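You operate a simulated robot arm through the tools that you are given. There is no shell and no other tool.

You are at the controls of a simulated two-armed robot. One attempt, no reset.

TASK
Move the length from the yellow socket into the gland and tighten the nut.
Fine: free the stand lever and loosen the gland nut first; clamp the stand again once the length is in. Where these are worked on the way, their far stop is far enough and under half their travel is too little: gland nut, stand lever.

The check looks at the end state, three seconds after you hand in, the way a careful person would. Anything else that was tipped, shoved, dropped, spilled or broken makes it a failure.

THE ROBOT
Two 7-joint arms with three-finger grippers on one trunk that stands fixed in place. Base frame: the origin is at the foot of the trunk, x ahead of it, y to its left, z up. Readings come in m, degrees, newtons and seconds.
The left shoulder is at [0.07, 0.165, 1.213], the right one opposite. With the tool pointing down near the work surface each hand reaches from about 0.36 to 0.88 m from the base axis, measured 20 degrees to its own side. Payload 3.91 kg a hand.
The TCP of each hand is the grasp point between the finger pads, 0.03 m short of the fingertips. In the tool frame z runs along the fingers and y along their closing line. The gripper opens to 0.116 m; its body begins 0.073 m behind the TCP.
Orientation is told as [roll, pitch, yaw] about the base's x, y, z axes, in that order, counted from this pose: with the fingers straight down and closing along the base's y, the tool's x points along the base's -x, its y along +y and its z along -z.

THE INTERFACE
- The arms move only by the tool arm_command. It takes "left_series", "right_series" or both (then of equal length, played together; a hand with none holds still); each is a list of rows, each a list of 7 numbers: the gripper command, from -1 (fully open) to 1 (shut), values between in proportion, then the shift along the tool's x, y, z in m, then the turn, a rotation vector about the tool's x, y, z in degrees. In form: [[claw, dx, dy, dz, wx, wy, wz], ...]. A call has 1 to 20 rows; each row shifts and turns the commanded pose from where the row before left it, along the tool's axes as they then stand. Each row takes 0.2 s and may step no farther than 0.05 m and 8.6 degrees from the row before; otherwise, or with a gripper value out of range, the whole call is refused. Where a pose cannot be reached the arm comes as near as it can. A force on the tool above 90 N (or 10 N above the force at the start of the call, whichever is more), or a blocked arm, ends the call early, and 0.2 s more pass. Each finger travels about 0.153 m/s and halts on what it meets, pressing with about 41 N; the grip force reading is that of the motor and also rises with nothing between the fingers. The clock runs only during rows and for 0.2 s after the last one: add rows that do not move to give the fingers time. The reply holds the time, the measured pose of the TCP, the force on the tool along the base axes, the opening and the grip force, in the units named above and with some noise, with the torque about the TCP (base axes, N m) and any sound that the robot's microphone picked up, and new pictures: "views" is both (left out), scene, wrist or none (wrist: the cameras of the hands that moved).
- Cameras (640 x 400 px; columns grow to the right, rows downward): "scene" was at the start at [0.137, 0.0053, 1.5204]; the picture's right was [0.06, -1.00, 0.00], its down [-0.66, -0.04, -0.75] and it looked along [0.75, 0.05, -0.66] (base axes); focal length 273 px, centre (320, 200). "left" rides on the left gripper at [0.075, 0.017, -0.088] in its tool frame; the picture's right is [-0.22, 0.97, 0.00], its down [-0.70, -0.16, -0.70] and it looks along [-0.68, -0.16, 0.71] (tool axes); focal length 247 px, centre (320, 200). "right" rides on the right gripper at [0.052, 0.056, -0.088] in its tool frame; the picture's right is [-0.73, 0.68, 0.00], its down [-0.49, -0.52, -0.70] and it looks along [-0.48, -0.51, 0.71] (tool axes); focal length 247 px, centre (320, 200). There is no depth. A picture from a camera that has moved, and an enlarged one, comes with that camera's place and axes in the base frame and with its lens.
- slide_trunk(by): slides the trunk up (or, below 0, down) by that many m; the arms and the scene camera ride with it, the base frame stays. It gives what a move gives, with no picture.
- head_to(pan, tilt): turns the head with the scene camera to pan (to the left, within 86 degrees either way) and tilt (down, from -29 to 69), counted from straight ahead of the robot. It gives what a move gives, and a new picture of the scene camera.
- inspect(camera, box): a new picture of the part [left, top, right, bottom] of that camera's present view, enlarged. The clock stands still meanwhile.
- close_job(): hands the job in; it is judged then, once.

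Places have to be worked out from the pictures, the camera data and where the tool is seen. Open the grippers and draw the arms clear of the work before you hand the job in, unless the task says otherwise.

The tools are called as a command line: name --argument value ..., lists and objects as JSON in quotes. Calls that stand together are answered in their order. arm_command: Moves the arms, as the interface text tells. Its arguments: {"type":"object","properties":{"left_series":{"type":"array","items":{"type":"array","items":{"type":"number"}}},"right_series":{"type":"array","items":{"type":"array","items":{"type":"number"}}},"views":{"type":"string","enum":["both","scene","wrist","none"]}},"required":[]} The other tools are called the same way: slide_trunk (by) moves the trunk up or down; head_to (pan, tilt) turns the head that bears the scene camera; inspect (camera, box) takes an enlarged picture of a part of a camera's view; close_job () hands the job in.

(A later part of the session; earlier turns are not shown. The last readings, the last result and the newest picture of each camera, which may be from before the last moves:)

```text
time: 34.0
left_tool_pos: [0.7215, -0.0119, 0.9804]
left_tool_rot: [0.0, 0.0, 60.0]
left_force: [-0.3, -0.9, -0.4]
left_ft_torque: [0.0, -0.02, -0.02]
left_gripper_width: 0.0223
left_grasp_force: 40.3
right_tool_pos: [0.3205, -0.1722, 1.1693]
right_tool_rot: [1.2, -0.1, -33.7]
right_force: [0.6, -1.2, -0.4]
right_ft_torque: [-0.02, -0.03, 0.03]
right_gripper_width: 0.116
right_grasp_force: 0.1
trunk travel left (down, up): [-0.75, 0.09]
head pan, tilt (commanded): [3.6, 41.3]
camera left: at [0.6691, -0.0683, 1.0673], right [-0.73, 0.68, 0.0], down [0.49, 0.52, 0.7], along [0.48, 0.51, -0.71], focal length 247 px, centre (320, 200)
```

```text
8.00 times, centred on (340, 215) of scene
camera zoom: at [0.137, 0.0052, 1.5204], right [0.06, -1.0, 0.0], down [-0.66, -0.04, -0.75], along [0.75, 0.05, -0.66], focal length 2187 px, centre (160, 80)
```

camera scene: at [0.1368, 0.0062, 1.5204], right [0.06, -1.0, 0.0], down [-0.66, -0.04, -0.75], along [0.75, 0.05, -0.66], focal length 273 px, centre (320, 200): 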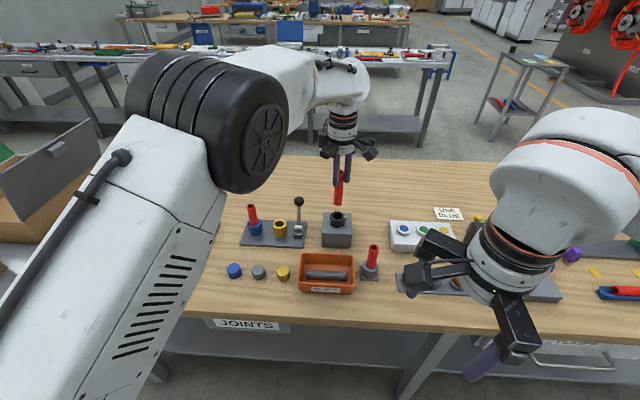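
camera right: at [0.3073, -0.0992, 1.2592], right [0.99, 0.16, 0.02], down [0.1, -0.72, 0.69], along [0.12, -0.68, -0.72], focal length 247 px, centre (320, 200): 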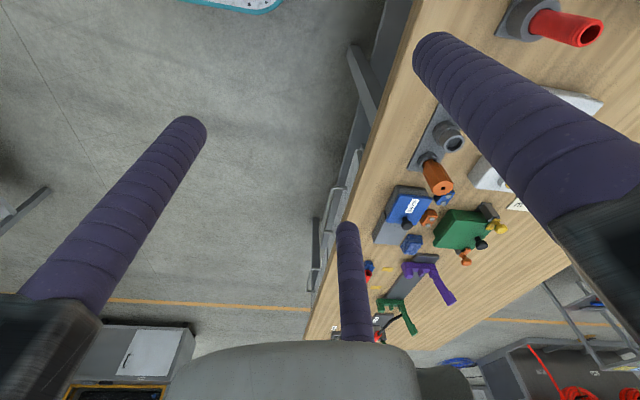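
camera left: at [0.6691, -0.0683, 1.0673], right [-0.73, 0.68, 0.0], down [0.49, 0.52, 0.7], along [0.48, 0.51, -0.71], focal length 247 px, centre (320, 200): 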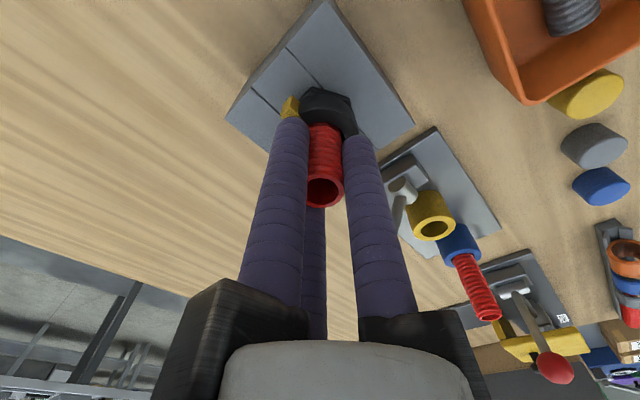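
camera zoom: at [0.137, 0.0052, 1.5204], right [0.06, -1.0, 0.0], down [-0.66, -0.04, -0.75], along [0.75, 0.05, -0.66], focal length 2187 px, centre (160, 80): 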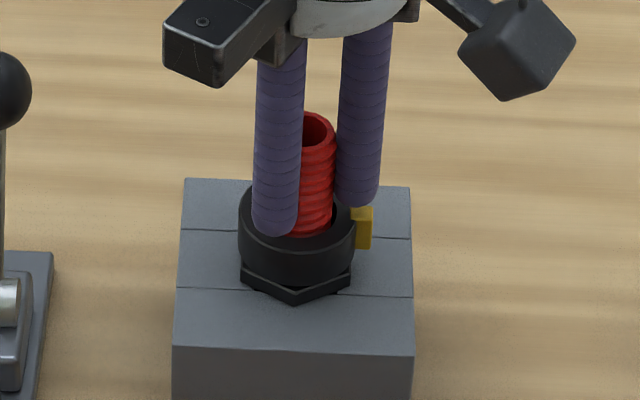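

The bottom is still not reached, so the remaining drop inside the bore is ~2 cm at most. I open slightly to release the tube and look before lifting.

arm_command --left_series '[[0.5, 0, 0, 0, 0, 0, 0], [0.35, 0, 0, 0, 0, 0, 0], [0.35, 0, 0, 0, 0, 0, 0], [0.35, 0, 0, 0, 0, 0, 0]]' --views "wrist"

inspect --camera "scene" --box '[320, 190, 360, 240]'

inspect --camera "left" --box '[260, 60, 400, 220]'

```text
time: 35.0
left_tool_pos: [0.72, -0.0113, 0.98]
left_tool_rot: [0.2, 0.0, 60.0]
left_force: [0.5, -0.1, -0.5]
left_ft_torque: [-0.01, 0.0, 0.01]
left_gripper_width: 0.0376
left_grasp_force: 0.1
right_tool_pos: [0.3207, -0.1733, 1.1695]
right_tool_rot: [1.2, -0.1, -33.8]
right_force: [-0.6, 1.0, 0.2]
right_ft_torque: [-0.02, 0.03, 0.0]
right_gripper_width: 0.1162
right_grasp_force: 0.0
trunk travel left (down, up): [-0.75, 0.09]
head pan, tilt (commanded): [3.6, 41.3]
camera left: at [0.6691, -0.0683, 1.0673], right [-0.73, 0.68, 0.0], down [0.49, 0.52, 0.7], along [0.48, 0.51, -0.71], focal length 247 px, centre (320, 200)
```

left: 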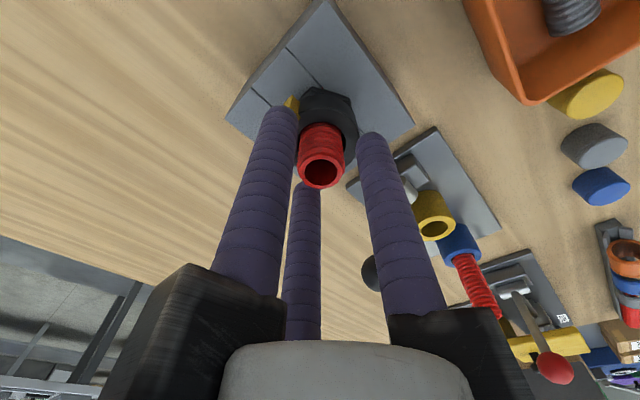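

```text
8.00 times, centred on (340, 215) of scene
camera zoom: at [0.137, 0.0052, 1.5204], right [0.06, -1.0, 0.0], down [-0.66, -0.04, -0.75], along [0.75, 0.05, -0.66], focal length 2187 px, centre (160, 80)
```

zoom: 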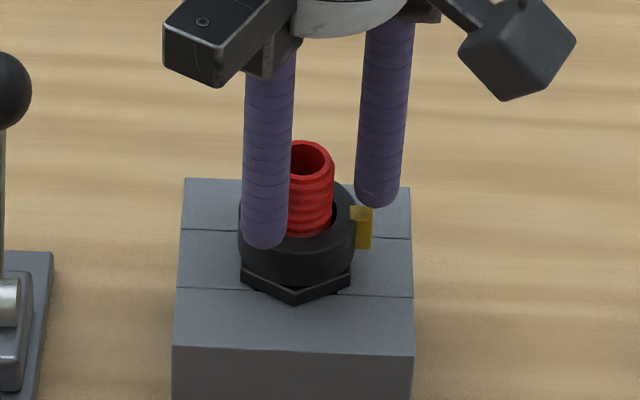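

```text
2.50 times, centred on (330, 140) of left
camera zoom: at [0.6691, -0.0683, 1.0673], right [-0.73, 0.68, 0.0], down [0.49, 0.52, 0.7], along [0.48, 0.51, -0.71], focal length 617 px, centre (295, 350)
```

zoom: 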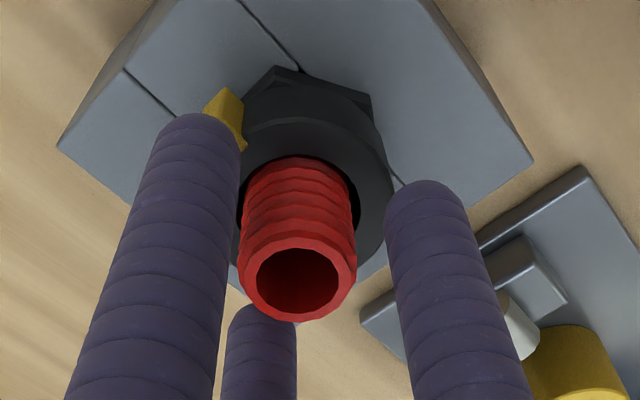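

The tube dropped ~13 mm and is seated (≈28 mm protruding above the nut). I lift, turn to yaw ≈118° and open to 80 mm, ready to grip the nut with the tab in the finger gap.

arm_command --left_series '[[0.35, 0, 0, -0.03, 0, 0, 0], [0.35, 0, 0, -0.03, 0, 0, 0], [0.0, 0, 0, -0.03, 0, 0, -7.25], [-0.38, 0, 0, -0.03, 0, 0, -7.25], [-0.38, 0, 0, 0, 0, 0, -7.25], [-0.38, 0, 0, 0, 0, 0, -7.25], [-0.38, 0, 0, 0, 0, 0, -7.25], [-0.38, 0, 0, 0, 0, 0, -7.25], [-0.38, 0, 0, 0, 0, 0, -7.25], [-0.38, 0, 0, 0, 0, 0, -7.25], [-0.38, 0, 0, 0, 0, 0, 0]]' --views "both"

inspect --camera "scene" --box '[310, 170, 370, 240]'

inspect --camera "left" --box '[220, 0, 480, 200]'

```text
time: 37.4
left_tool_pos: [0.7255, 0.0037, 1.1052]
left_tool_rot: [0.8, 1.2, 119.4]
left_force: [1.0, 1.0, -0.7]
left_ft_torque: [-0.01, 0.02, 0.0]
left_gripper_width: 0.0798
left_grasp_force: 0.2
right_tool_pos: [0.3197, -0.1728, 1.169]
right_tool_rot: [1.1, -0.1, -33.7]
right_force: [0.5, 0.1, 0.2]
right_ft_torque: [0.01, 0.0, 0.03]
right_gripper_width: 0.1159
right_grasp_force: 0.1
trunk travel left (down, up): [-0.75, 0.09]
head pan, tilt (commanded): [3.6, 41.3]
camera scene: at [0.1371, 0.0052, 1.5203], right [0.06, -1.0, 0.0], down [-0.66, -0.04, -0.75], along [0.75, 0.05, -0.66], focal length 273 px, centre (320, 200)
camera left: at [0.7494, -0.0704, 1.194], right [-0.96, -0.28, 0.01], down [-0.2, 0.7, 0.68], along [-0.2, 0.65, -0.73], focal length 247 px, centre (320, 200)
```

scene: 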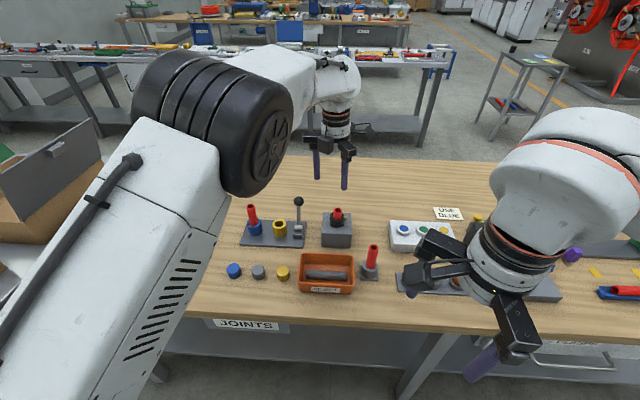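
left: 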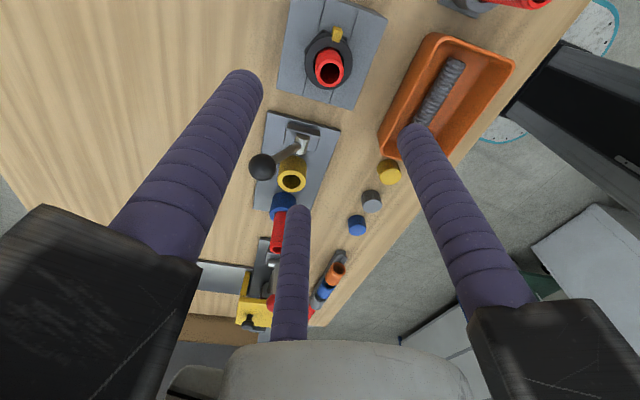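

```text
5.71 times, centred on (340, 205) of scene
camera zoom: at [0.1371, 0.0052, 1.5203], right [0.06, -1.0, 0.0], down [-0.66, -0.04, -0.75], along [0.75, 0.05, -0.66], focal length 1562 px, centre (206, 171)
```

zoom: 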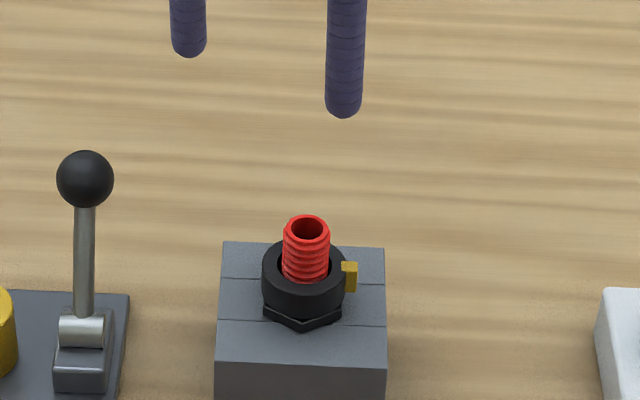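

```text
2.00 times, centred on (350, 100) of left
camera zoom: at [0.7494, -0.0704, 1.194], right [-0.96, -0.28, 0.01], down [-0.2, 0.7, 0.68], along [-0.2, 0.65, -0.73], focal length 494 px, centre (260, 400)
```

zoom: 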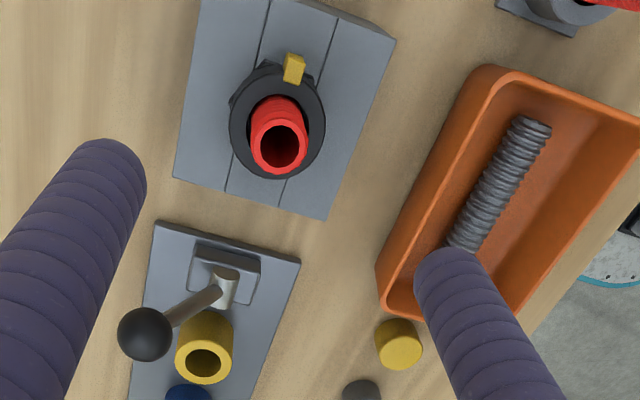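

The tube stands well in the gland. The hand reads 15 mm off in y and slightly tilted at this yaw, so I hold a moment to see whether the pose settles.

arm_command --left_series '[[-0.38, 0, 0, 0, 0, 0, 0], [-0.38, 0, 0, 0, 0, 0, 0], [-0.38, 0, 0, 0, 0, 0, 0]]' --views "none"

```text
time: 38.2
left_tool_pos: [0.7275, 0.004, 1.1026]
left_tool_rot: [0.7, 0.8, 119.5]
left_force: [0.4, 0.0, -0.1]
left_ft_torque: [0.01, 0.0, -0.02]
left_gripper_width: 0.0798
left_grasp_force: 0.0
right_tool_pos: [0.3197, -0.1725, 1.1702]
right_tool_rot: [1.1, 0.0, -33.8]
right_force: [1.3, 0.3, -0.4]
right_ft_torque: [0.0, -0.04, 0.0]
right_gripper_width: 0.1162
right_grasp_force: 0.2
trunk travel left (down, up): [-0.75, 0.09]
head pan, tilt (commanded): [3.6, 41.3]
```

It's a steady offset, apparently from a wrist limit at this yaw and height. I back off to yaw ≈107° (tab still well inside the finger gap) and see whether the pose comes back.

arm_command --left_series '[[-0.38, 0, 0, 0, 0, 0, 6], [-0.38, 0, 0, 0, 0, 0, 6], [-0.38, 0, 0, 0, 0, 0, 0]]' --views "none"

```text
time: 39.0
left_tool_pos: [0.721, -0.0052, 1.0962]
left_tool_rot: [0.5, 0.3, 106.4]
left_force: [0.1, -0.6, 1.0]
left_ft_torque: [0.01, -0.01, 0.02]
left_gripper_width: 0.08
left_grasp_force: 0.1
right_tool_pos: [0.3195, -0.1722, 1.1688]
right_tool_rot: [1.2, -0.2, -33.7]
right_force: [1.1, -0.3, -0.8]
right_ft_torque: [0.02, 0.01, 0.01]
right_gripper_width: 0.1158
right_grasp_force: 0.1
trunk travel left (down, up): [-0.75, 0.09]
head pan, tilt (commanded): [3.6, 41.3]
```

The pose recovers toward the commanded spot. I descend 7 cm to check before enclosing the nut.

arm_command --left_series '[[-0.38, 0, 0, 0.035, 0, 0, 0], [-0.38, 0, 0, 0.035, 0, 0, 0], [-0.38, 0, 0, 0, 0, 0, 0]]' --views "wrist"

inspect --camera "left" --box '[220, 20, 480, 220]'

inspect --camera "scene" --box '[300, 160, 380, 240]'

```text
time: 39.8
left_tool_pos: [0.7228, -0.003, 1.0303]
left_tool_rot: [0.1, 0.5, 106.8]
left_force: [0.4, -0.2, -0.2]
left_ft_torque: [0.02, 0.0, 0.02]
left_gripper_width: 0.08
left_grasp_force: 0.0
right_tool_pos: [0.3196, -0.1731, 1.1709]
right_tool_rot: [1.3, -0.2, -33.7]
right_force: [0.8, -0.2, -0.4]
right_ft_torque: [-0.01, -0.04, -0.04]
right_gripper_width: 0.116
right_grasp_force: 0.0
trunk travel left (down, up): [-0.75, 0.09]
head pan, tilt (commanded): [3.6, 41.3]
camera left: at [0.7297, -0.0798, 1.1173], right [-1.0, -0.06, 0.0], down [-0.05, 0.72, 0.69], along [-0.04, 0.69, -0.72], focal length 247 px, centre (320, 200)
```

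left: 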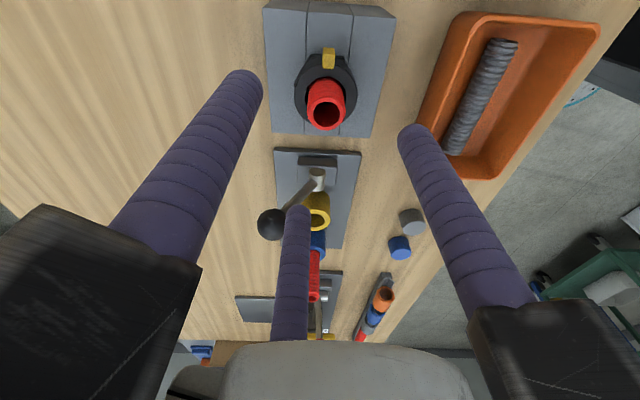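

```text
2.00 times, centred on (350, 120) of left
camera zoom: at [0.7297, -0.0798, 1.1173], right [-1.0, -0.06, 0.0], down [-0.05, 0.72, 0.69], along [-0.04, 0.69, -0.72], focal length 494 px, centre (260, 360)
```

zoom: 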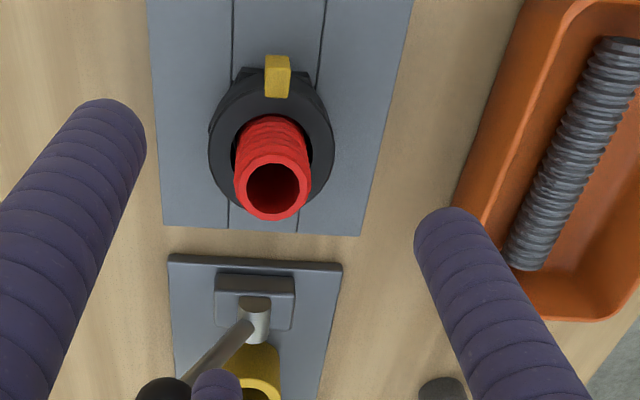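

```text
5.00 times, centred on (340, 200) of scene
camera zoom: at [0.1361, 0.005, 1.5205], right [0.06, -1.0, 0.0], down [-0.66, -0.04, -0.75], along [0.75, 0.05, -0.66], focal length 1367 px, centre (220, 200)
```

zoom: 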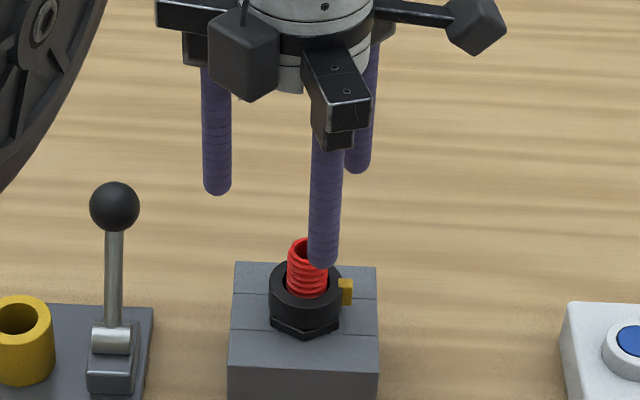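

The hand still reads 8 mm off in y here. I try a direct correction of (−3, −8) mm to see if the arm can follow.

arm_command --left_series '[[-0.38, 0.0068, 0.0052, 0, 0, 0, 0], [-0.38, 0, 0, 0, 0, 0, 0], [-0.38, 0, 0, 0, 0, 0, 0]]' --views "none"

```text
time: 40.6
left_tool_pos: [0.7235, -0.0057, 1.0287]
left_tool_rot: [0.4, 0.6, 107.2]
left_force: [0.4, -0.3, 1.1]
left_ft_torque: [0.03, 0.03, -0.03]
left_gripper_width: 0.0803
left_grasp_force: 0.2
right_tool_pos: [0.3206, -0.1733, 1.1683]
right_tool_rot: [1.2, -0.1, -33.7]
right_force: [0.0, 0.5, -0.1]
right_ft_torque: [-0.02, -0.01, -0.02]
right_gripper_width: 0.1161
right_grasp_force: 0.0
trunk travel left (down, up): [-0.75, 0.09]
head pan, tilt (commanded): [3.6, 41.3]
```

It only half follows, so this is a wrist-limit trade-off that shrinks with yaw. I undo the nudge, turn back to yaw ≈96° (tab still ~35° from the nearest finger) and check.

arm_command --left_series '[[-0.38, -0.0068, -0.0052, 0, 0, 0, 0], [-0.38, 0, 0, 0, 0, 0, 5], [-0.38, 0, 0, 0, 0, 0, 5], [-0.38, 0, 0, 0, 0, 0, 0], [-0.38, 0, 0, 0, 0, 0, 0]]' --views "wrist"

inspect --camera "left" --box '[220, 20, 480, 220]'

```text
time: 41.8
left_tool_pos: [0.7199, -0.0087, 1.0298]
left_tool_rot: [0.0, 0.1, 96.0]
left_force: [-0.5, 0.9, 0.7]
left_ft_torque: [0.03, -0.02, 0.04]
left_gripper_width: 0.0798
left_grasp_force: 0.0
right_tool_pos: [0.3196, -0.1723, 1.1693]
right_tool_rot: [1.1, -0.1, -33.7]
right_force: [0.4, 0.7, 0.3]
right_ft_torque: [-0.03, -0.03, -0.01]
right_gripper_width: 0.1162
right_grasp_force: 0.1
trunk travel left (down, up): [-0.75, 0.09]
head pan, tilt (commanded): [3.6, 41.3]
camera left: at [0.7127, -0.0865, 1.1174], right [-0.99, 0.12, 0.0], down [0.09, 0.71, 0.7], along [0.08, 0.69, -0.72], focal length 247 px, centre (320, 200)
```

left: 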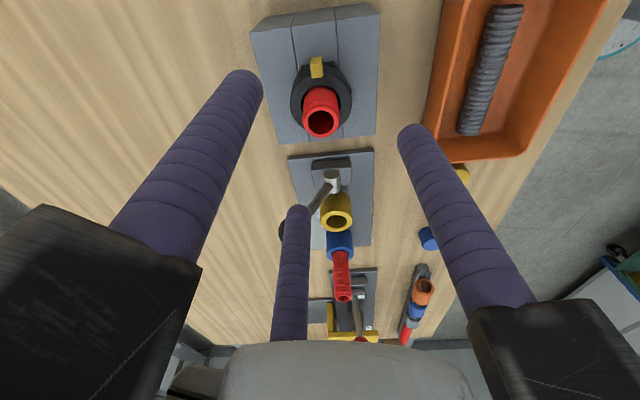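

```text
2.00 times, centred on (350, 120) of left
camera zoom: at [0.7127, -0.0865, 1.1174], right [-0.99, 0.12, 0.0], down [0.09, 0.71, 0.7], along [0.08, 0.69, -0.72], focal length 494 px, centre (260, 360)
```

zoom: 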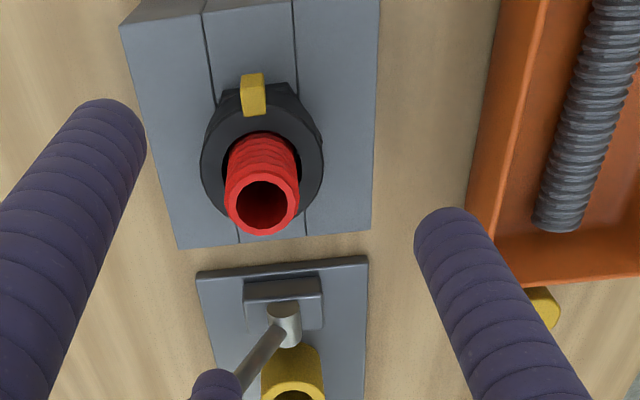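

At yaw 96° the pose is right: (0.720, −0.0087), level. I shift 2 mm in −y and lower around the nut to z ≈ 0.952.

arm_command --left_series '[[-0.38, 0.002, 0, 0.02, 0, 0, 0], [-0.38, 0, 0, 0.025, 0, 0, 0], [-0.38, 0, 0, 0.02, 0, 0, 0], [-0.38, 0, 0, 0.012, 0, 0, 0], [-0.38, 0, 0, 0, 0, 0, 0]]' --views "wrist"

inspect --camera "left" --box '[220, 40, 480, 240]'

inspect --camera "scene" --box '[300, 170, 380, 250]'

```text
time: 43.0
left_tool_pos: [0.7213, -0.0103, 0.9528]
left_tool_rot: [-0.1, 0.0, 96.1]
left_force: [0.3, -0.6, 0.4]
left_ft_torque: [-0.02, -0.01, 0.0]
left_gripper_width: 0.0801
left_grasp_force: 0.1
right_tool_pos: [0.3192, -0.1736, 1.1694]
right_tool_rot: [1.1, 0.0, -33.8]
right_force: [-0.3, 0.0, -0.6]
right_ft_torque: [-0.01, -0.01, 0.01]
right_gripper_width: 0.1161
right_grasp_force: 0.0
trunk travel left (down, up): [-0.75, 0.09]
head pan, tilt (commanded): [3.6, 41.3]
camera left: at [0.7136, -0.0885, 1.0402], right [-0.99, 0.12, 0.0], down [0.09, 0.71, 0.7], along [0.08, 0.69, -0.71], focal length 247 px, centre (320, 200)
```

left: 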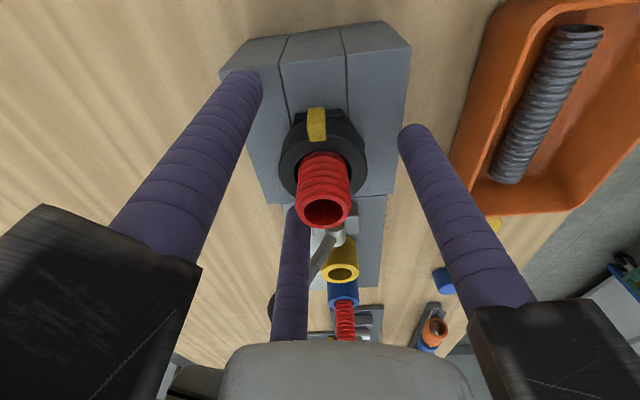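

```text
2.00 times, centred on (350, 140) of left
camera zoom: at [0.7136, -0.0885, 1.0402], right [-0.99, 0.12, 0.0], down [0.09, 0.71, 0.7], along [0.08, 0.69, -0.71], focal length 494 px, centre (260, 320)
```

zoom: 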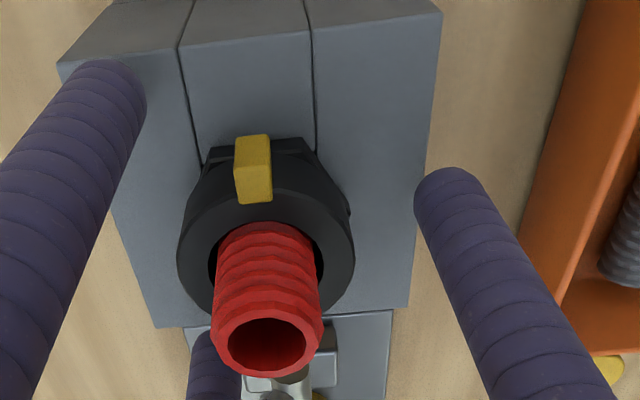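

```text
5.00 times, centred on (340, 210) of scene
camera zoom: at [0.1368, 0.0052, 1.5204], right [0.06, -1.0, 0.0], down [-0.66, -0.04, -0.75], along [0.75, 0.05, -0.66], focal length 1367 px, centre (220, 150)
```

zoom: 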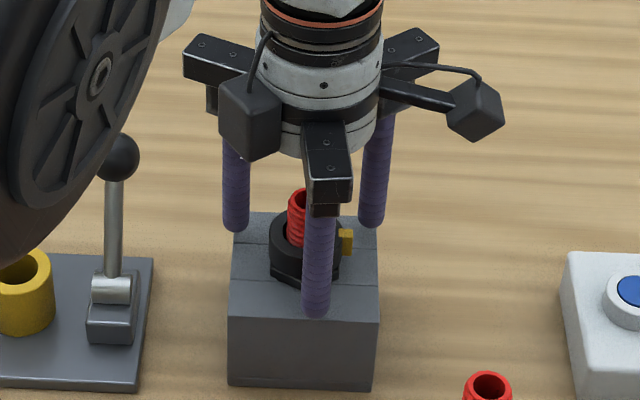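

Fingers surround the nut cleanly with the tab in the gap and the tube between them. I close on the nut.

arm_command --left_series '[[0.2, 0, 0, 0, 0, 0, 0], [1, 0, 0, 0, 0, 0, 0], [1, 0, 0, 0, 0, 0, 0]]' --views "wrist"

inspect --camera "left" --box '[220, 40, 480, 240]'

```text
time: 43.8
left_tool_pos: [0.7203, -0.0112, 0.9514]
left_tool_rot: [0.2, 0.0, 96.1]
left_force: [-9.8, 2.7, -5.1]
left_ft_torque: [0.49, 0.04, -0.02]
left_gripper_width: 0.0427
left_grasp_force: 44.7
right_tool_pos: [0.3191, -0.1718, 1.1688]
right_tool_rot: [1.2, -0.2, -33.6]
right_force: [-0.3, -0.3, 0.4]
right_ft_torque: [0.0, 0.02, 0.0]
right_gripper_width: 0.1158
right_grasp_force: 0.0
trunk travel left (down, up): [-0.75, 0.09]
head pan, tilt (commanded): [3.6, 41.3]
camera left: at [0.7122, -0.0881, 1.0397], right [-0.99, 0.12, 0.0], down [0.09, 0.71, 0.7], along [0.08, 0.7, -0.71], focal length 247 px, centre (320, 200)
```

left: 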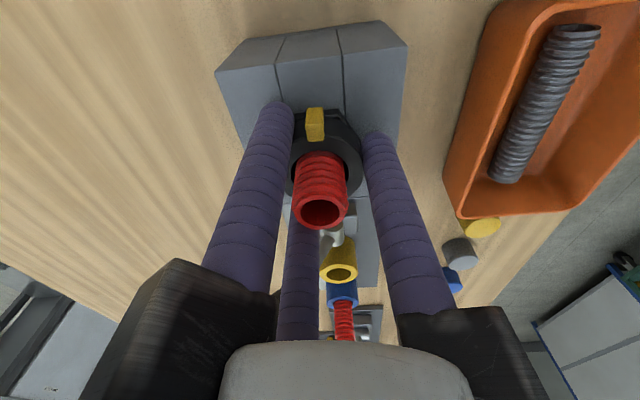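

```text
2.00 times, centred on (350, 140) of left
camera zoom: at [0.7122, -0.0881, 1.0397], right [-0.99, 0.12, 0.0], down [0.09, 0.71, 0.7], along [0.08, 0.7, -0.71], focal length 494 px, centre (260, 320)
```

zoom: 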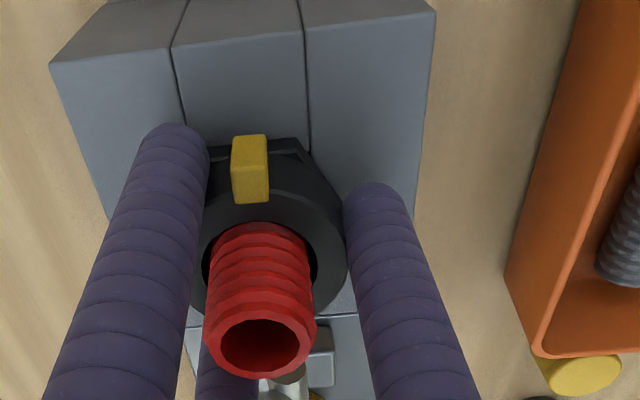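

Nut gripped at its centre with the tab clear. Now I turn clockwise (tighten) 48°, with a 1.5 mm −x centring nudge.

arm_command --left_series '[[1, 0, 0.0015, 0, 0, 0, 8], [1, 0, 0, 0, 0, 0, 8], [1, 0, 0, 0, 0, 0, 8], [1, 0, 0, 0, 0, 0, 8], [1, 0, 0, 0, 0, 0, 8], [1, 0, 0, 0, 0, 0, 8]]' --views "wrist"

inspect --camera "scene" --box '[300, 170, 380, 250]'

```text
time: 45.2
left_tool_pos: [0.7198, -0.0109, 0.9535]
left_tool_rot: [0.0, 0.1, 47.8]
left_force: [-3.0, 14.8, -6.8]
left_ft_torque: [1.43, 0.27, -0.01]
left_gripper_width: 0.0423
left_grasp_force: 44.9
right_tool_pos: [0.3201, -0.171, 1.1696]
right_tool_rot: [1.2, -0.2, -33.6]
right_force: [-0.4, -0.3, -0.3]
right_ft_torque: [-0.02, 0.01, 0.01]
right_gripper_width: 0.1161
right_grasp_force: 0.1
trunk travel left (down, up): [-0.75, 0.09]
head pan, tilt (commanded): [3.6, 41.3]
camera left: at [0.6579, -0.0555, 1.04], right [-0.57, 0.82, 0.0], down [0.59, 0.41, 0.7], along [0.57, 0.4, -0.72], focal length 247 px, centre (320, 200)
```

left: 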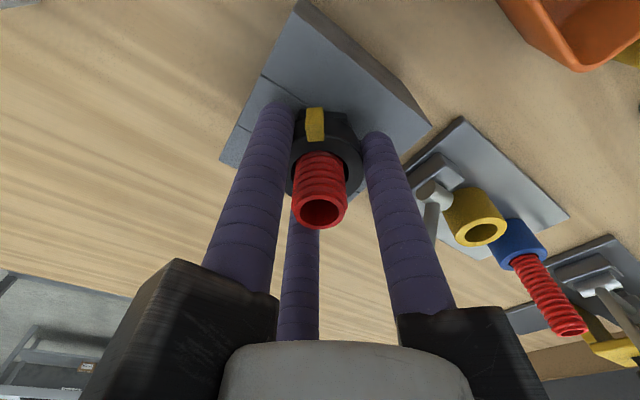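

```text
5.00 times, centred on (340, 210) of scene
camera zoom: at [0.1375, 0.0076, 1.5203], right [0.06, -1.0, 0.0], down [-0.66, -0.04, -0.75], along [0.75, 0.05, -0.66], focal length 1367 px, centre (220, 150)
```

zoom: 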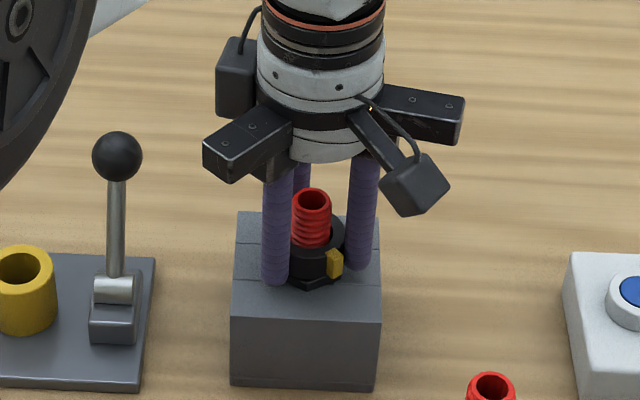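

The nut and tab follow. I relieve the side force (+2 mm y, 1 mm down) and turn a further 48° clockwise.

arm_command --left_series '[[1, -0.0015, 0.0013, 0.001, 0, 0, 8], [1, 0, 0, 0, 0, 0, 8], [1, 0, 0, 0, 0, 0, 8], [1, 0, 0, 0, 0, 0, 8], [1, 0, 0, 0, 0, 0, 8], [1, 0, 0, 0, 0, 0, 8]]' --views "wrist"

inspect --camera "scene" --box '[300, 170, 380, 250]'

```text
time: 46.6
left_tool_pos: [0.7184, -0.0087, 0.9517]
left_tool_rot: [-0.2, -0.1, -0.1]
left_force: [0.5, 6.6, 0.1]
left_ft_torque: [-0.54, 0.97, -0.03]
left_gripper_width: 0.0426
left_grasp_force: 44.7
right_tool_pos: [0.3206, -0.1719, 1.1694]
right_tool_rot: [1.1, -0.2, -33.7]
right_force: [-1.4, 0.0, 0.3]
right_ft_torque: [0.01, 0.03, -0.03]
right_gripper_width: 0.1159
right_grasp_force: 0.0
trunk travel left (down, up): [-0.75, 0.09]
head pan, tilt (commanded): [3.6, 41.3]
camera left: at [0.6458, 0.0065, 1.0398], right [0.23, 0.97, 0.0], down [0.69, -0.16, 0.7], along [0.68, -0.16, -0.71], focal length 247 px, centre (320, 200)
```

left: 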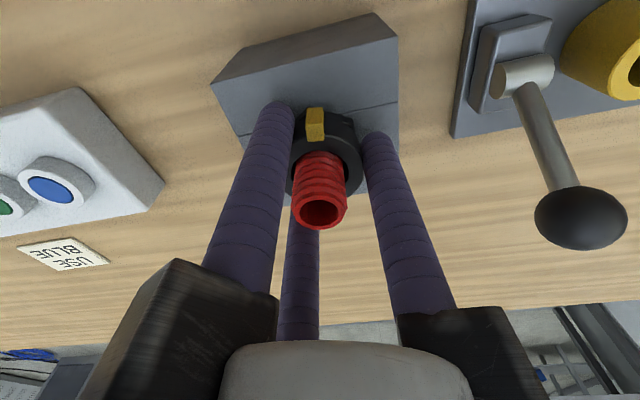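

```text
5.00 times, centred on (340, 210) of scene
camera zoom: at [0.1374, 0.0063, 1.5204], right [0.06, -1.0, 0.0], down [-0.66, -0.04, -0.75], along [0.75, 0.05, -0.66], focal length 1367 px, centre (220, 150)
```

zoom: 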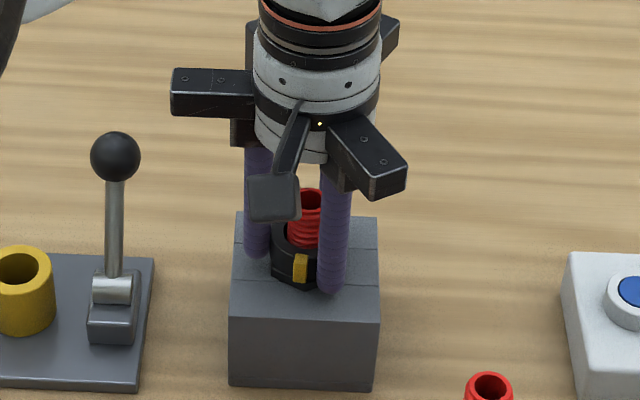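

No stop yet (tab ≈176°; it was at ≈163° when tight). I keep turning clockwise in smaller steps until torque shows the stop.

arm_command --left_series '[[1, 0, 0, 0, 0, 0, 5], [1, 0, 0, 0, 0, 0, 5], [1, 0, 0, 0, 0, 0, 5], [1, 0, 0, 0, 0, 0, 5]]' --views "wrist"

inspect --camera "left" --box '[220, 40, 480, 240]'

inspect --camera "scene" --box '[300, 170, 380, 250]'

```text
time: 47.6
left_tool_pos: [0.7193, -0.0094, 0.9522]
left_tool_rot: [-0.2, -0.1, -20.0]
left_force: [0.1, 6.1, 5.8]
left_ft_torque: [-0.58, 0.31, 2.68]
left_gripper_width: 0.0435
left_grasp_force: 44.8
right_tool_pos: [0.3201, -0.1716, 1.1706]
right_tool_rot: [1.0, -0.2, -33.7]
right_force: [0.5, -0.3, -0.7]
right_ft_torque: [-0.02, -0.02, -0.01]
right_gripper_width: 0.1162
right_grasp_force: 0.0
trunk travel left (down, up): [-0.75, 0.09]
head pan, tilt (commanded): [3.6, 41.3]
camera left: at [0.6556, 0.0312, 1.0397], right [0.54, 0.84, 0.0], down [0.6, -0.39, 0.7], along [0.59, -0.38, -0.71], focal length 247 px, centre (320, 200)
```

left: 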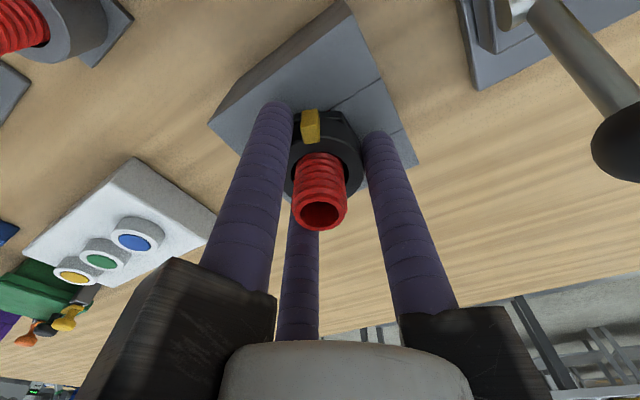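

```text
2.00 times, centred on (350, 140) of left
camera zoom: at [0.6556, 0.0312, 1.0397], right [0.54, 0.84, 0.0], down [0.6, -0.39, 0.7], along [0.59, -0.38, -0.71], focal length 494 px, centre (260, 320)
```

zoom: 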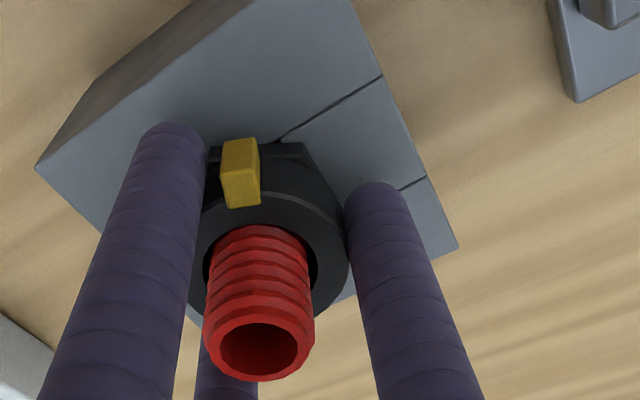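

```text
5.00 times, centred on (340, 210) of scene
camera zoom: at [0.1362, 0.0065, 1.5205], right [0.06, -1.0, 0.0], down [-0.66, -0.04, -0.75], along [0.75, 0.05, -0.66], focal length 1367 px, centre (220, 150)
```

zoom: 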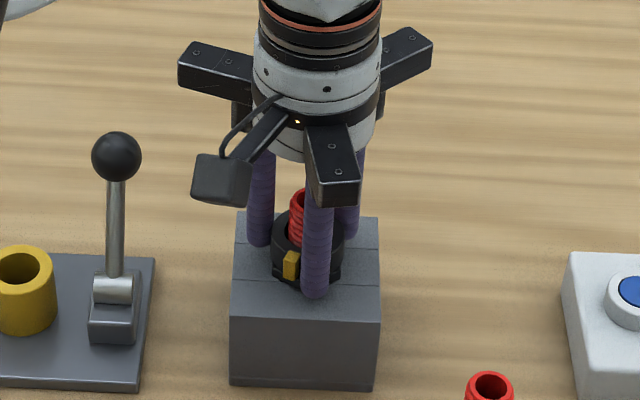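

Torque rose to 2.7 N·m with the tab back at its tight position (~162°): the nut is tight. I open and lift straight up.

arm_command --left_series '[[-0.38, 0, 0, 0, 0, 0, 0], [-0.38, 0, 0, 0, 0, 0, 0], [-0.38, 0, 0, -0.03, 0, 0, 0], [-0.38, 0, 0, -0.04, 0, 0, 0], [-0.38, 0, 0, -0.04, 0, 0, 0], [-0.38, 0, 0, -0.03, 0, 0, 0], [-0.38, 0, 0, 0, 0, 0, 0]]' --views "both"

inspect --camera "scene" --box '[270, 170, 370, 250]'

inspect --camera "left" --box '[220, 0, 480, 200]'

```text
time: 49.2
left_tool_pos: [0.7191, -0.0101, 1.0922]
left_tool_rot: [-0.1, -0.1, -20.0]
left_force: [0.8, 0.0, -1.4]
left_ft_torque: [-0.01, 0.01, 0.06]
left_gripper_width: 0.0797
left_grasp_force: 0.1
right_tool_pos: [0.3204, -0.1721, 1.1701]
right_tool_rot: [1.1, -0.1, -33.7]
right_force: [0.6, -0.1, 0.0]
right_ft_torque: [0.04, 0.03, 0.02]
right_gripper_width: 0.1159
right_grasp_force: 0.1
trunk travel left (down, up): [-0.75, 0.09]
head pan, tilt (commanded): [3.6, 41.3]
camera scene: at [0.1375, 0.0053, 1.5203], right [0.06, -1.0, 0.0], down [-0.66, -0.04, -0.75], along [0.75, 0.05, -0.66], focal length 273 px, centre (320, 200)
camera left: at [0.6554, 0.0294, 1.1803], right [0.54, 0.84, 0.0], down [0.6, -0.39, 0.7], along [0.59, -0.38, -0.71], focal length 247 px, centre (320, 200)
```

scene: 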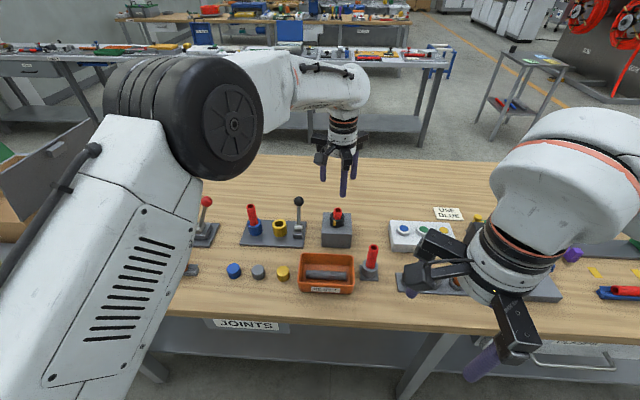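
left: 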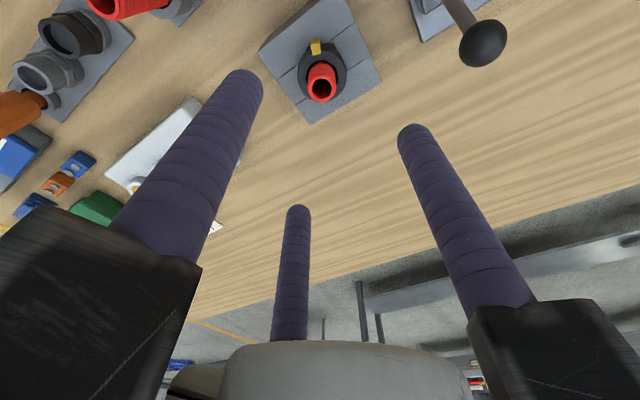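

```text
5.00 times, centred on (320, 210) of scene
camera zoom: at [0.1375, 0.0053, 1.5203], right [0.06, -1.0, 0.0], down [-0.66, -0.04, -0.75], along [0.75, 0.05, -0.66], focal length 1367 px, centre (320, 150)
```

zoom: 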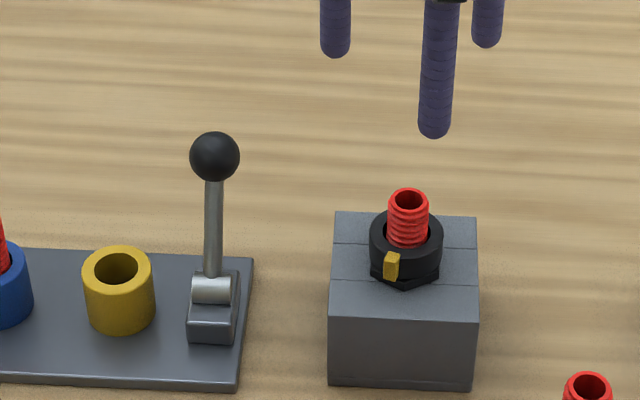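

```text
2.00 times, centred on (350, 100) of left
camera zoom: at [0.6554, 0.0294, 1.1803], right [0.54, 0.84, 0.0], down [0.6, -0.39, 0.7], along [0.59, -0.38, -0.71], focal length 494 px, centre (260, 400)
```

zoom: 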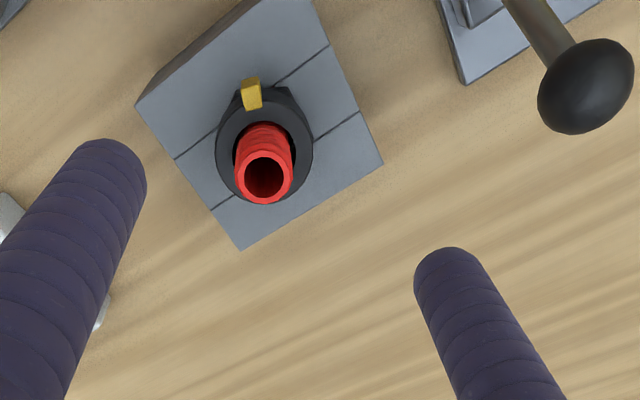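

The tube is in the gland and the nut tight. Now I re-clamp the stand: I'll cage the lever ball (≈(0.766, 0.110, 0.956)) with partly open fingers, one finger on its far side, and pull it back toward me. First move above it at yaw 30°.

arm_command --left_series '[[-0.21, 0, 0, 0, 0, 0, -8.33], [-0.21, 0, 0, 0, 0, 0, -8.33], [-0.21, 0, 0, 0, 0, 0, -8.33], [-0.21, 0, 0, 0, 0, 0, -8.33], [-0.21, 0, 0, 0, 0, 0, -8.33], [-0.21, 0, 0, 0, 0, 0, -8.33], [-0.21, -0.02475, 0.02035, 0, 0, 0, 0], [-0.21, -0.02475, 0.02035, 0, 0, 0, 0], [-0.21, -0.02475, 0.02035, 0, 0, 0, 0], [-0.21, -0.02475, 0.02035, 0, 0, 0, 0], [-0.21, 0, 0, 0, 0, 0, 0], [-0.21, 0, 0, 0, 0, 0, 0]]' --views "both"

inspect --camera "left" --box '[220, 20, 480, 220]'

inspect --camera "scene" --box '[250, 150, 360, 250]'

```text
time: 51.8
left_tool_pos: [0.7644, 0.1099, 1.0923]
left_tool_rot: [0.0, 0.0, 30.0]
left_force: [0.6, 0.6, 0.1]
left_ft_torque: [-0.04, 0.01, -0.01]
left_gripper_width: 0.07
left_grasp_force: 0.1
right_tool_pos: [0.3201, -0.1727, 1.1692]
right_tool_rot: [1.3, -0.1, -33.8]
right_force: [0.6, 0.4, 0.1]
right_ft_torque: [-0.03, -0.04, -0.03]
right_gripper_width: 0.116
right_grasp_force: 0.1
trunk travel left (down, up): [-0.75, 0.09]
head pan, tilt (commanded): [3.6, 41.3]
camera scene: at [0.137, 0.0051, 1.5204], right [0.06, -1.0, 0.0], down [-0.66, -0.04, -0.75], along [0.75, 0.05, -0.66], focal length 273 px, centre (320, 200)
camera left: at [0.6925, 0.0861, 1.18], right [-0.29, 0.96, 0.0], down [0.68, 0.21, 0.7], along [0.67, 0.2, -0.71], focal length 247 px, centre (320, 200)
```

scene: 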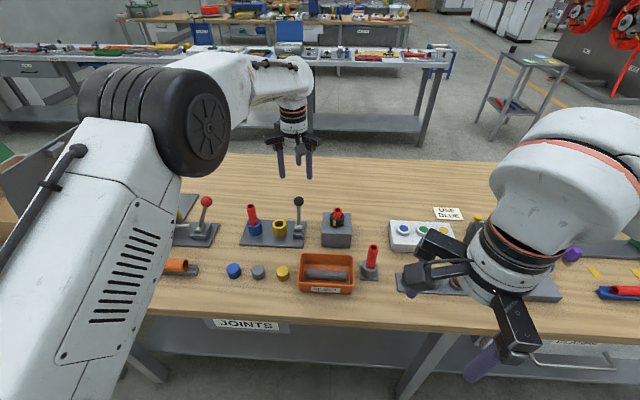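
left: 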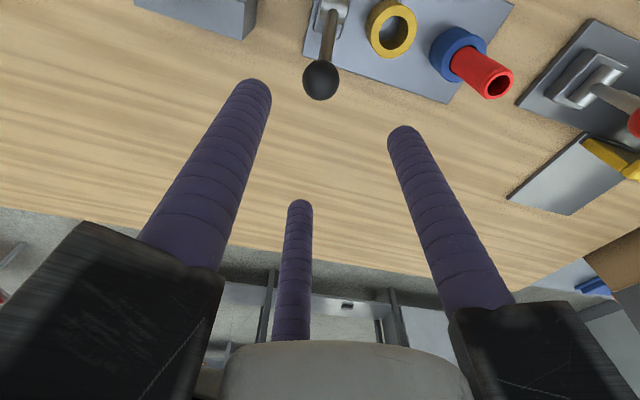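

```text
2.00 times, centred on (350, 120) of left
camera zoom: at [0.6925, 0.0861, 1.18], right [-0.29, 0.96, 0.0], down [0.68, 0.21, 0.7], along [0.67, 0.2, -0.71], focal length 494 px, centre (260, 360)
```

zoom: 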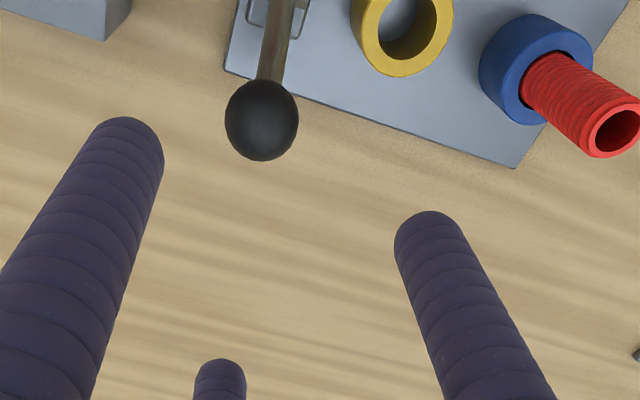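

```text
4.00 times, centred on (305, 200) of scene
camera zoom: at [0.137, 0.0051, 1.5204], right [0.06, -1.0, 0.0], down [-0.66, -0.04, -0.75], along [0.75, 0.05, -0.66], focal length 1094 px, centre (380, 200)
```

zoom: 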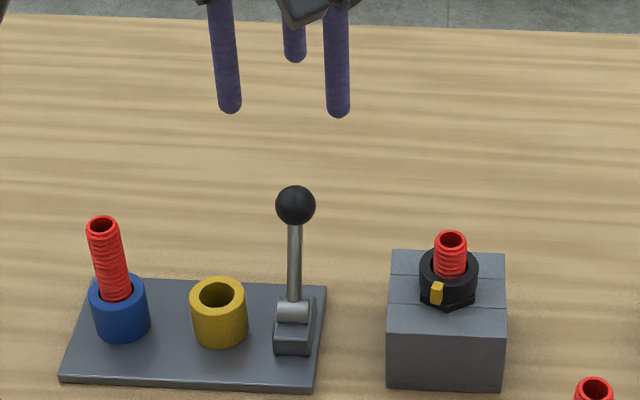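

The ball is centred between the fingers. I descend to TCP z ≈ 0.962 so the fingers cage the ball.

arm_command --left_series '[[-0.21, 0, 0, 0.035, 0, 0, 0], [-0.21, 0, 0, 0.035, 0, 0, 0], [-0.21, 0, 0, 0.035, 0, 0, 0], [-0.21, 0, 0, 0.025, 0, 0, 0], [-0.21, 0, 0, 0, 0, 0, 0]]' --views "wrist"

inspect --camera "scene" --box '[250, 150, 360, 250]'

```text
time: 53.0
left_tool_pos: [0.7651, 0.1102, 0.9618]
left_tool_rot: [0.0, 0.1, 29.9]
left_force: [0.6, -0.2, -0.4]
left_ft_torque: [-0.02, -0.02, -0.02]
left_gripper_width: 0.0703
left_grasp_force: 0.1
right_tool_pos: [0.3205, -0.1724, 1.17]
right_tool_rot: [1.2, -0.1, -33.7]
right_force: [0.5, 0.1, 0.1]
right_ft_torque: [-0.03, -0.02, -0.01]
right_gripper_width: 0.116
right_grasp_force: 0.0
trunk travel left (down, up): [-0.75, 0.09]
head pan, tilt (commanded): [3.6, 41.3]
camera left: at [0.6927, 0.0865, 1.05], right [-0.29, 0.96, 0.0], down [0.68, 0.21, 0.7], along [0.67, 0.2, -0.71], focal length 247 px, centre (320, 200)
```

left: 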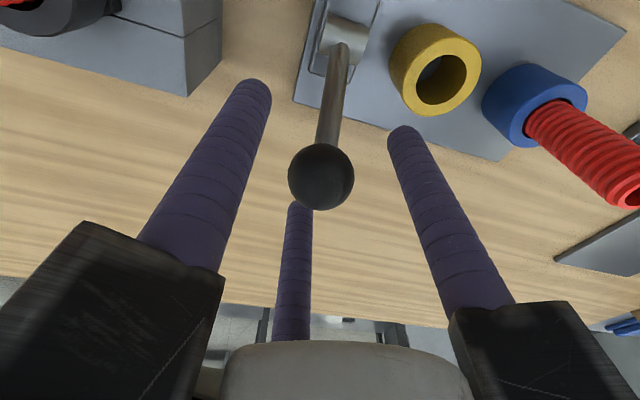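

```text
4.00 times, centred on (305, 200) of scene
camera zoom: at [0.1364, 0.0054, 1.5204], right [0.06, -1.0, 0.0], down [-0.66, -0.04, -0.75], along [0.75, 0.05, -0.66], focal length 1094 px, centre (380, 200)
```

zoom: 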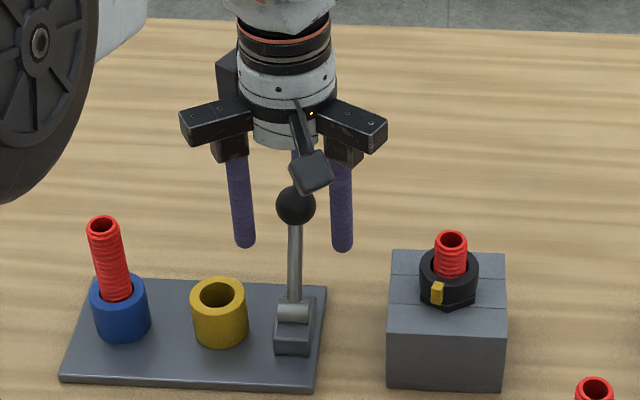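

The ball is caged. I pull toward −x, 6.5 cm first.

arm_command --left_series '[[-0.21, 0.0113, 0.0065, 0, 0, 0, 0], [-0.21, 0.0113, 0.0065, 0, 0, 0, 0], [-0.21, 0.0113, 0.0065, 0, 0, 0, 0], [-0.21, 0.0113, 0.0065, 0, 0, 0, 0], [-0.21, 0.0113, 0.0065, 0, 0, 0, 0], [-0.21, 0, 0, 0, 0, 0, 0]]' --views "wrist"

inspect --camera "scene" --box '[250, 150, 360, 250]'

```text
time: 54.4
left_tool_pos: [0.7002, 0.1094, 0.962]
left_tool_rot: [0.0, 0.1, 29.9]
left_force: [0.4, -0.2, 0.3]
left_ft_torque: [0.03, 0.0, 0.02]
left_gripper_width: 0.0703
left_grasp_force: 0.1
right_tool_pos: [0.3206, -0.174, 1.169]
right_tool_rot: [1.1, -0.1, -33.8]
right_force: [-0.6, 1.3, 0.3]
right_ft_torque: [0.04, -0.01, 0.0]
right_gripper_width: 0.1159
right_grasp_force: 0.1
trunk travel left (down, up): [-0.75, 0.09]
head pan, tilt (commanded): [3.6, 41.3]
camera left: at [0.628, 0.0863, 1.0492], right [-0.29, 0.96, 0.0], down [0.68, 0.21, 0.7], along [0.67, 0.2, -0.71], focal length 247 px, centre (320, 200)
```

left: 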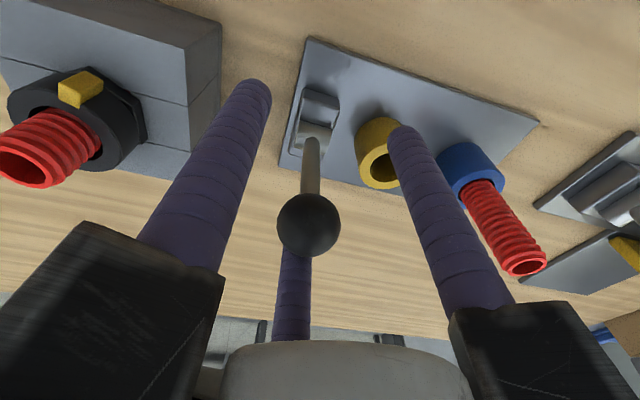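

```text
4.00 times, centred on (305, 200) of scene
camera zoom: at [0.1374, 0.0053, 1.5203], right [0.06, -1.0, 0.0], down [-0.66, -0.04, -0.75], along [0.75, 0.05, -0.66], focal length 1094 px, centre (380, 200)
```

zoom: 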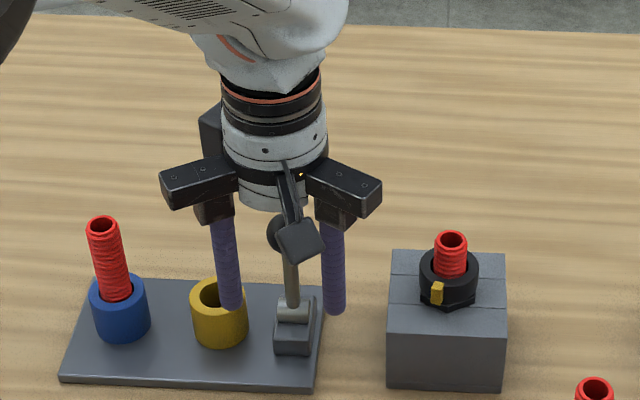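

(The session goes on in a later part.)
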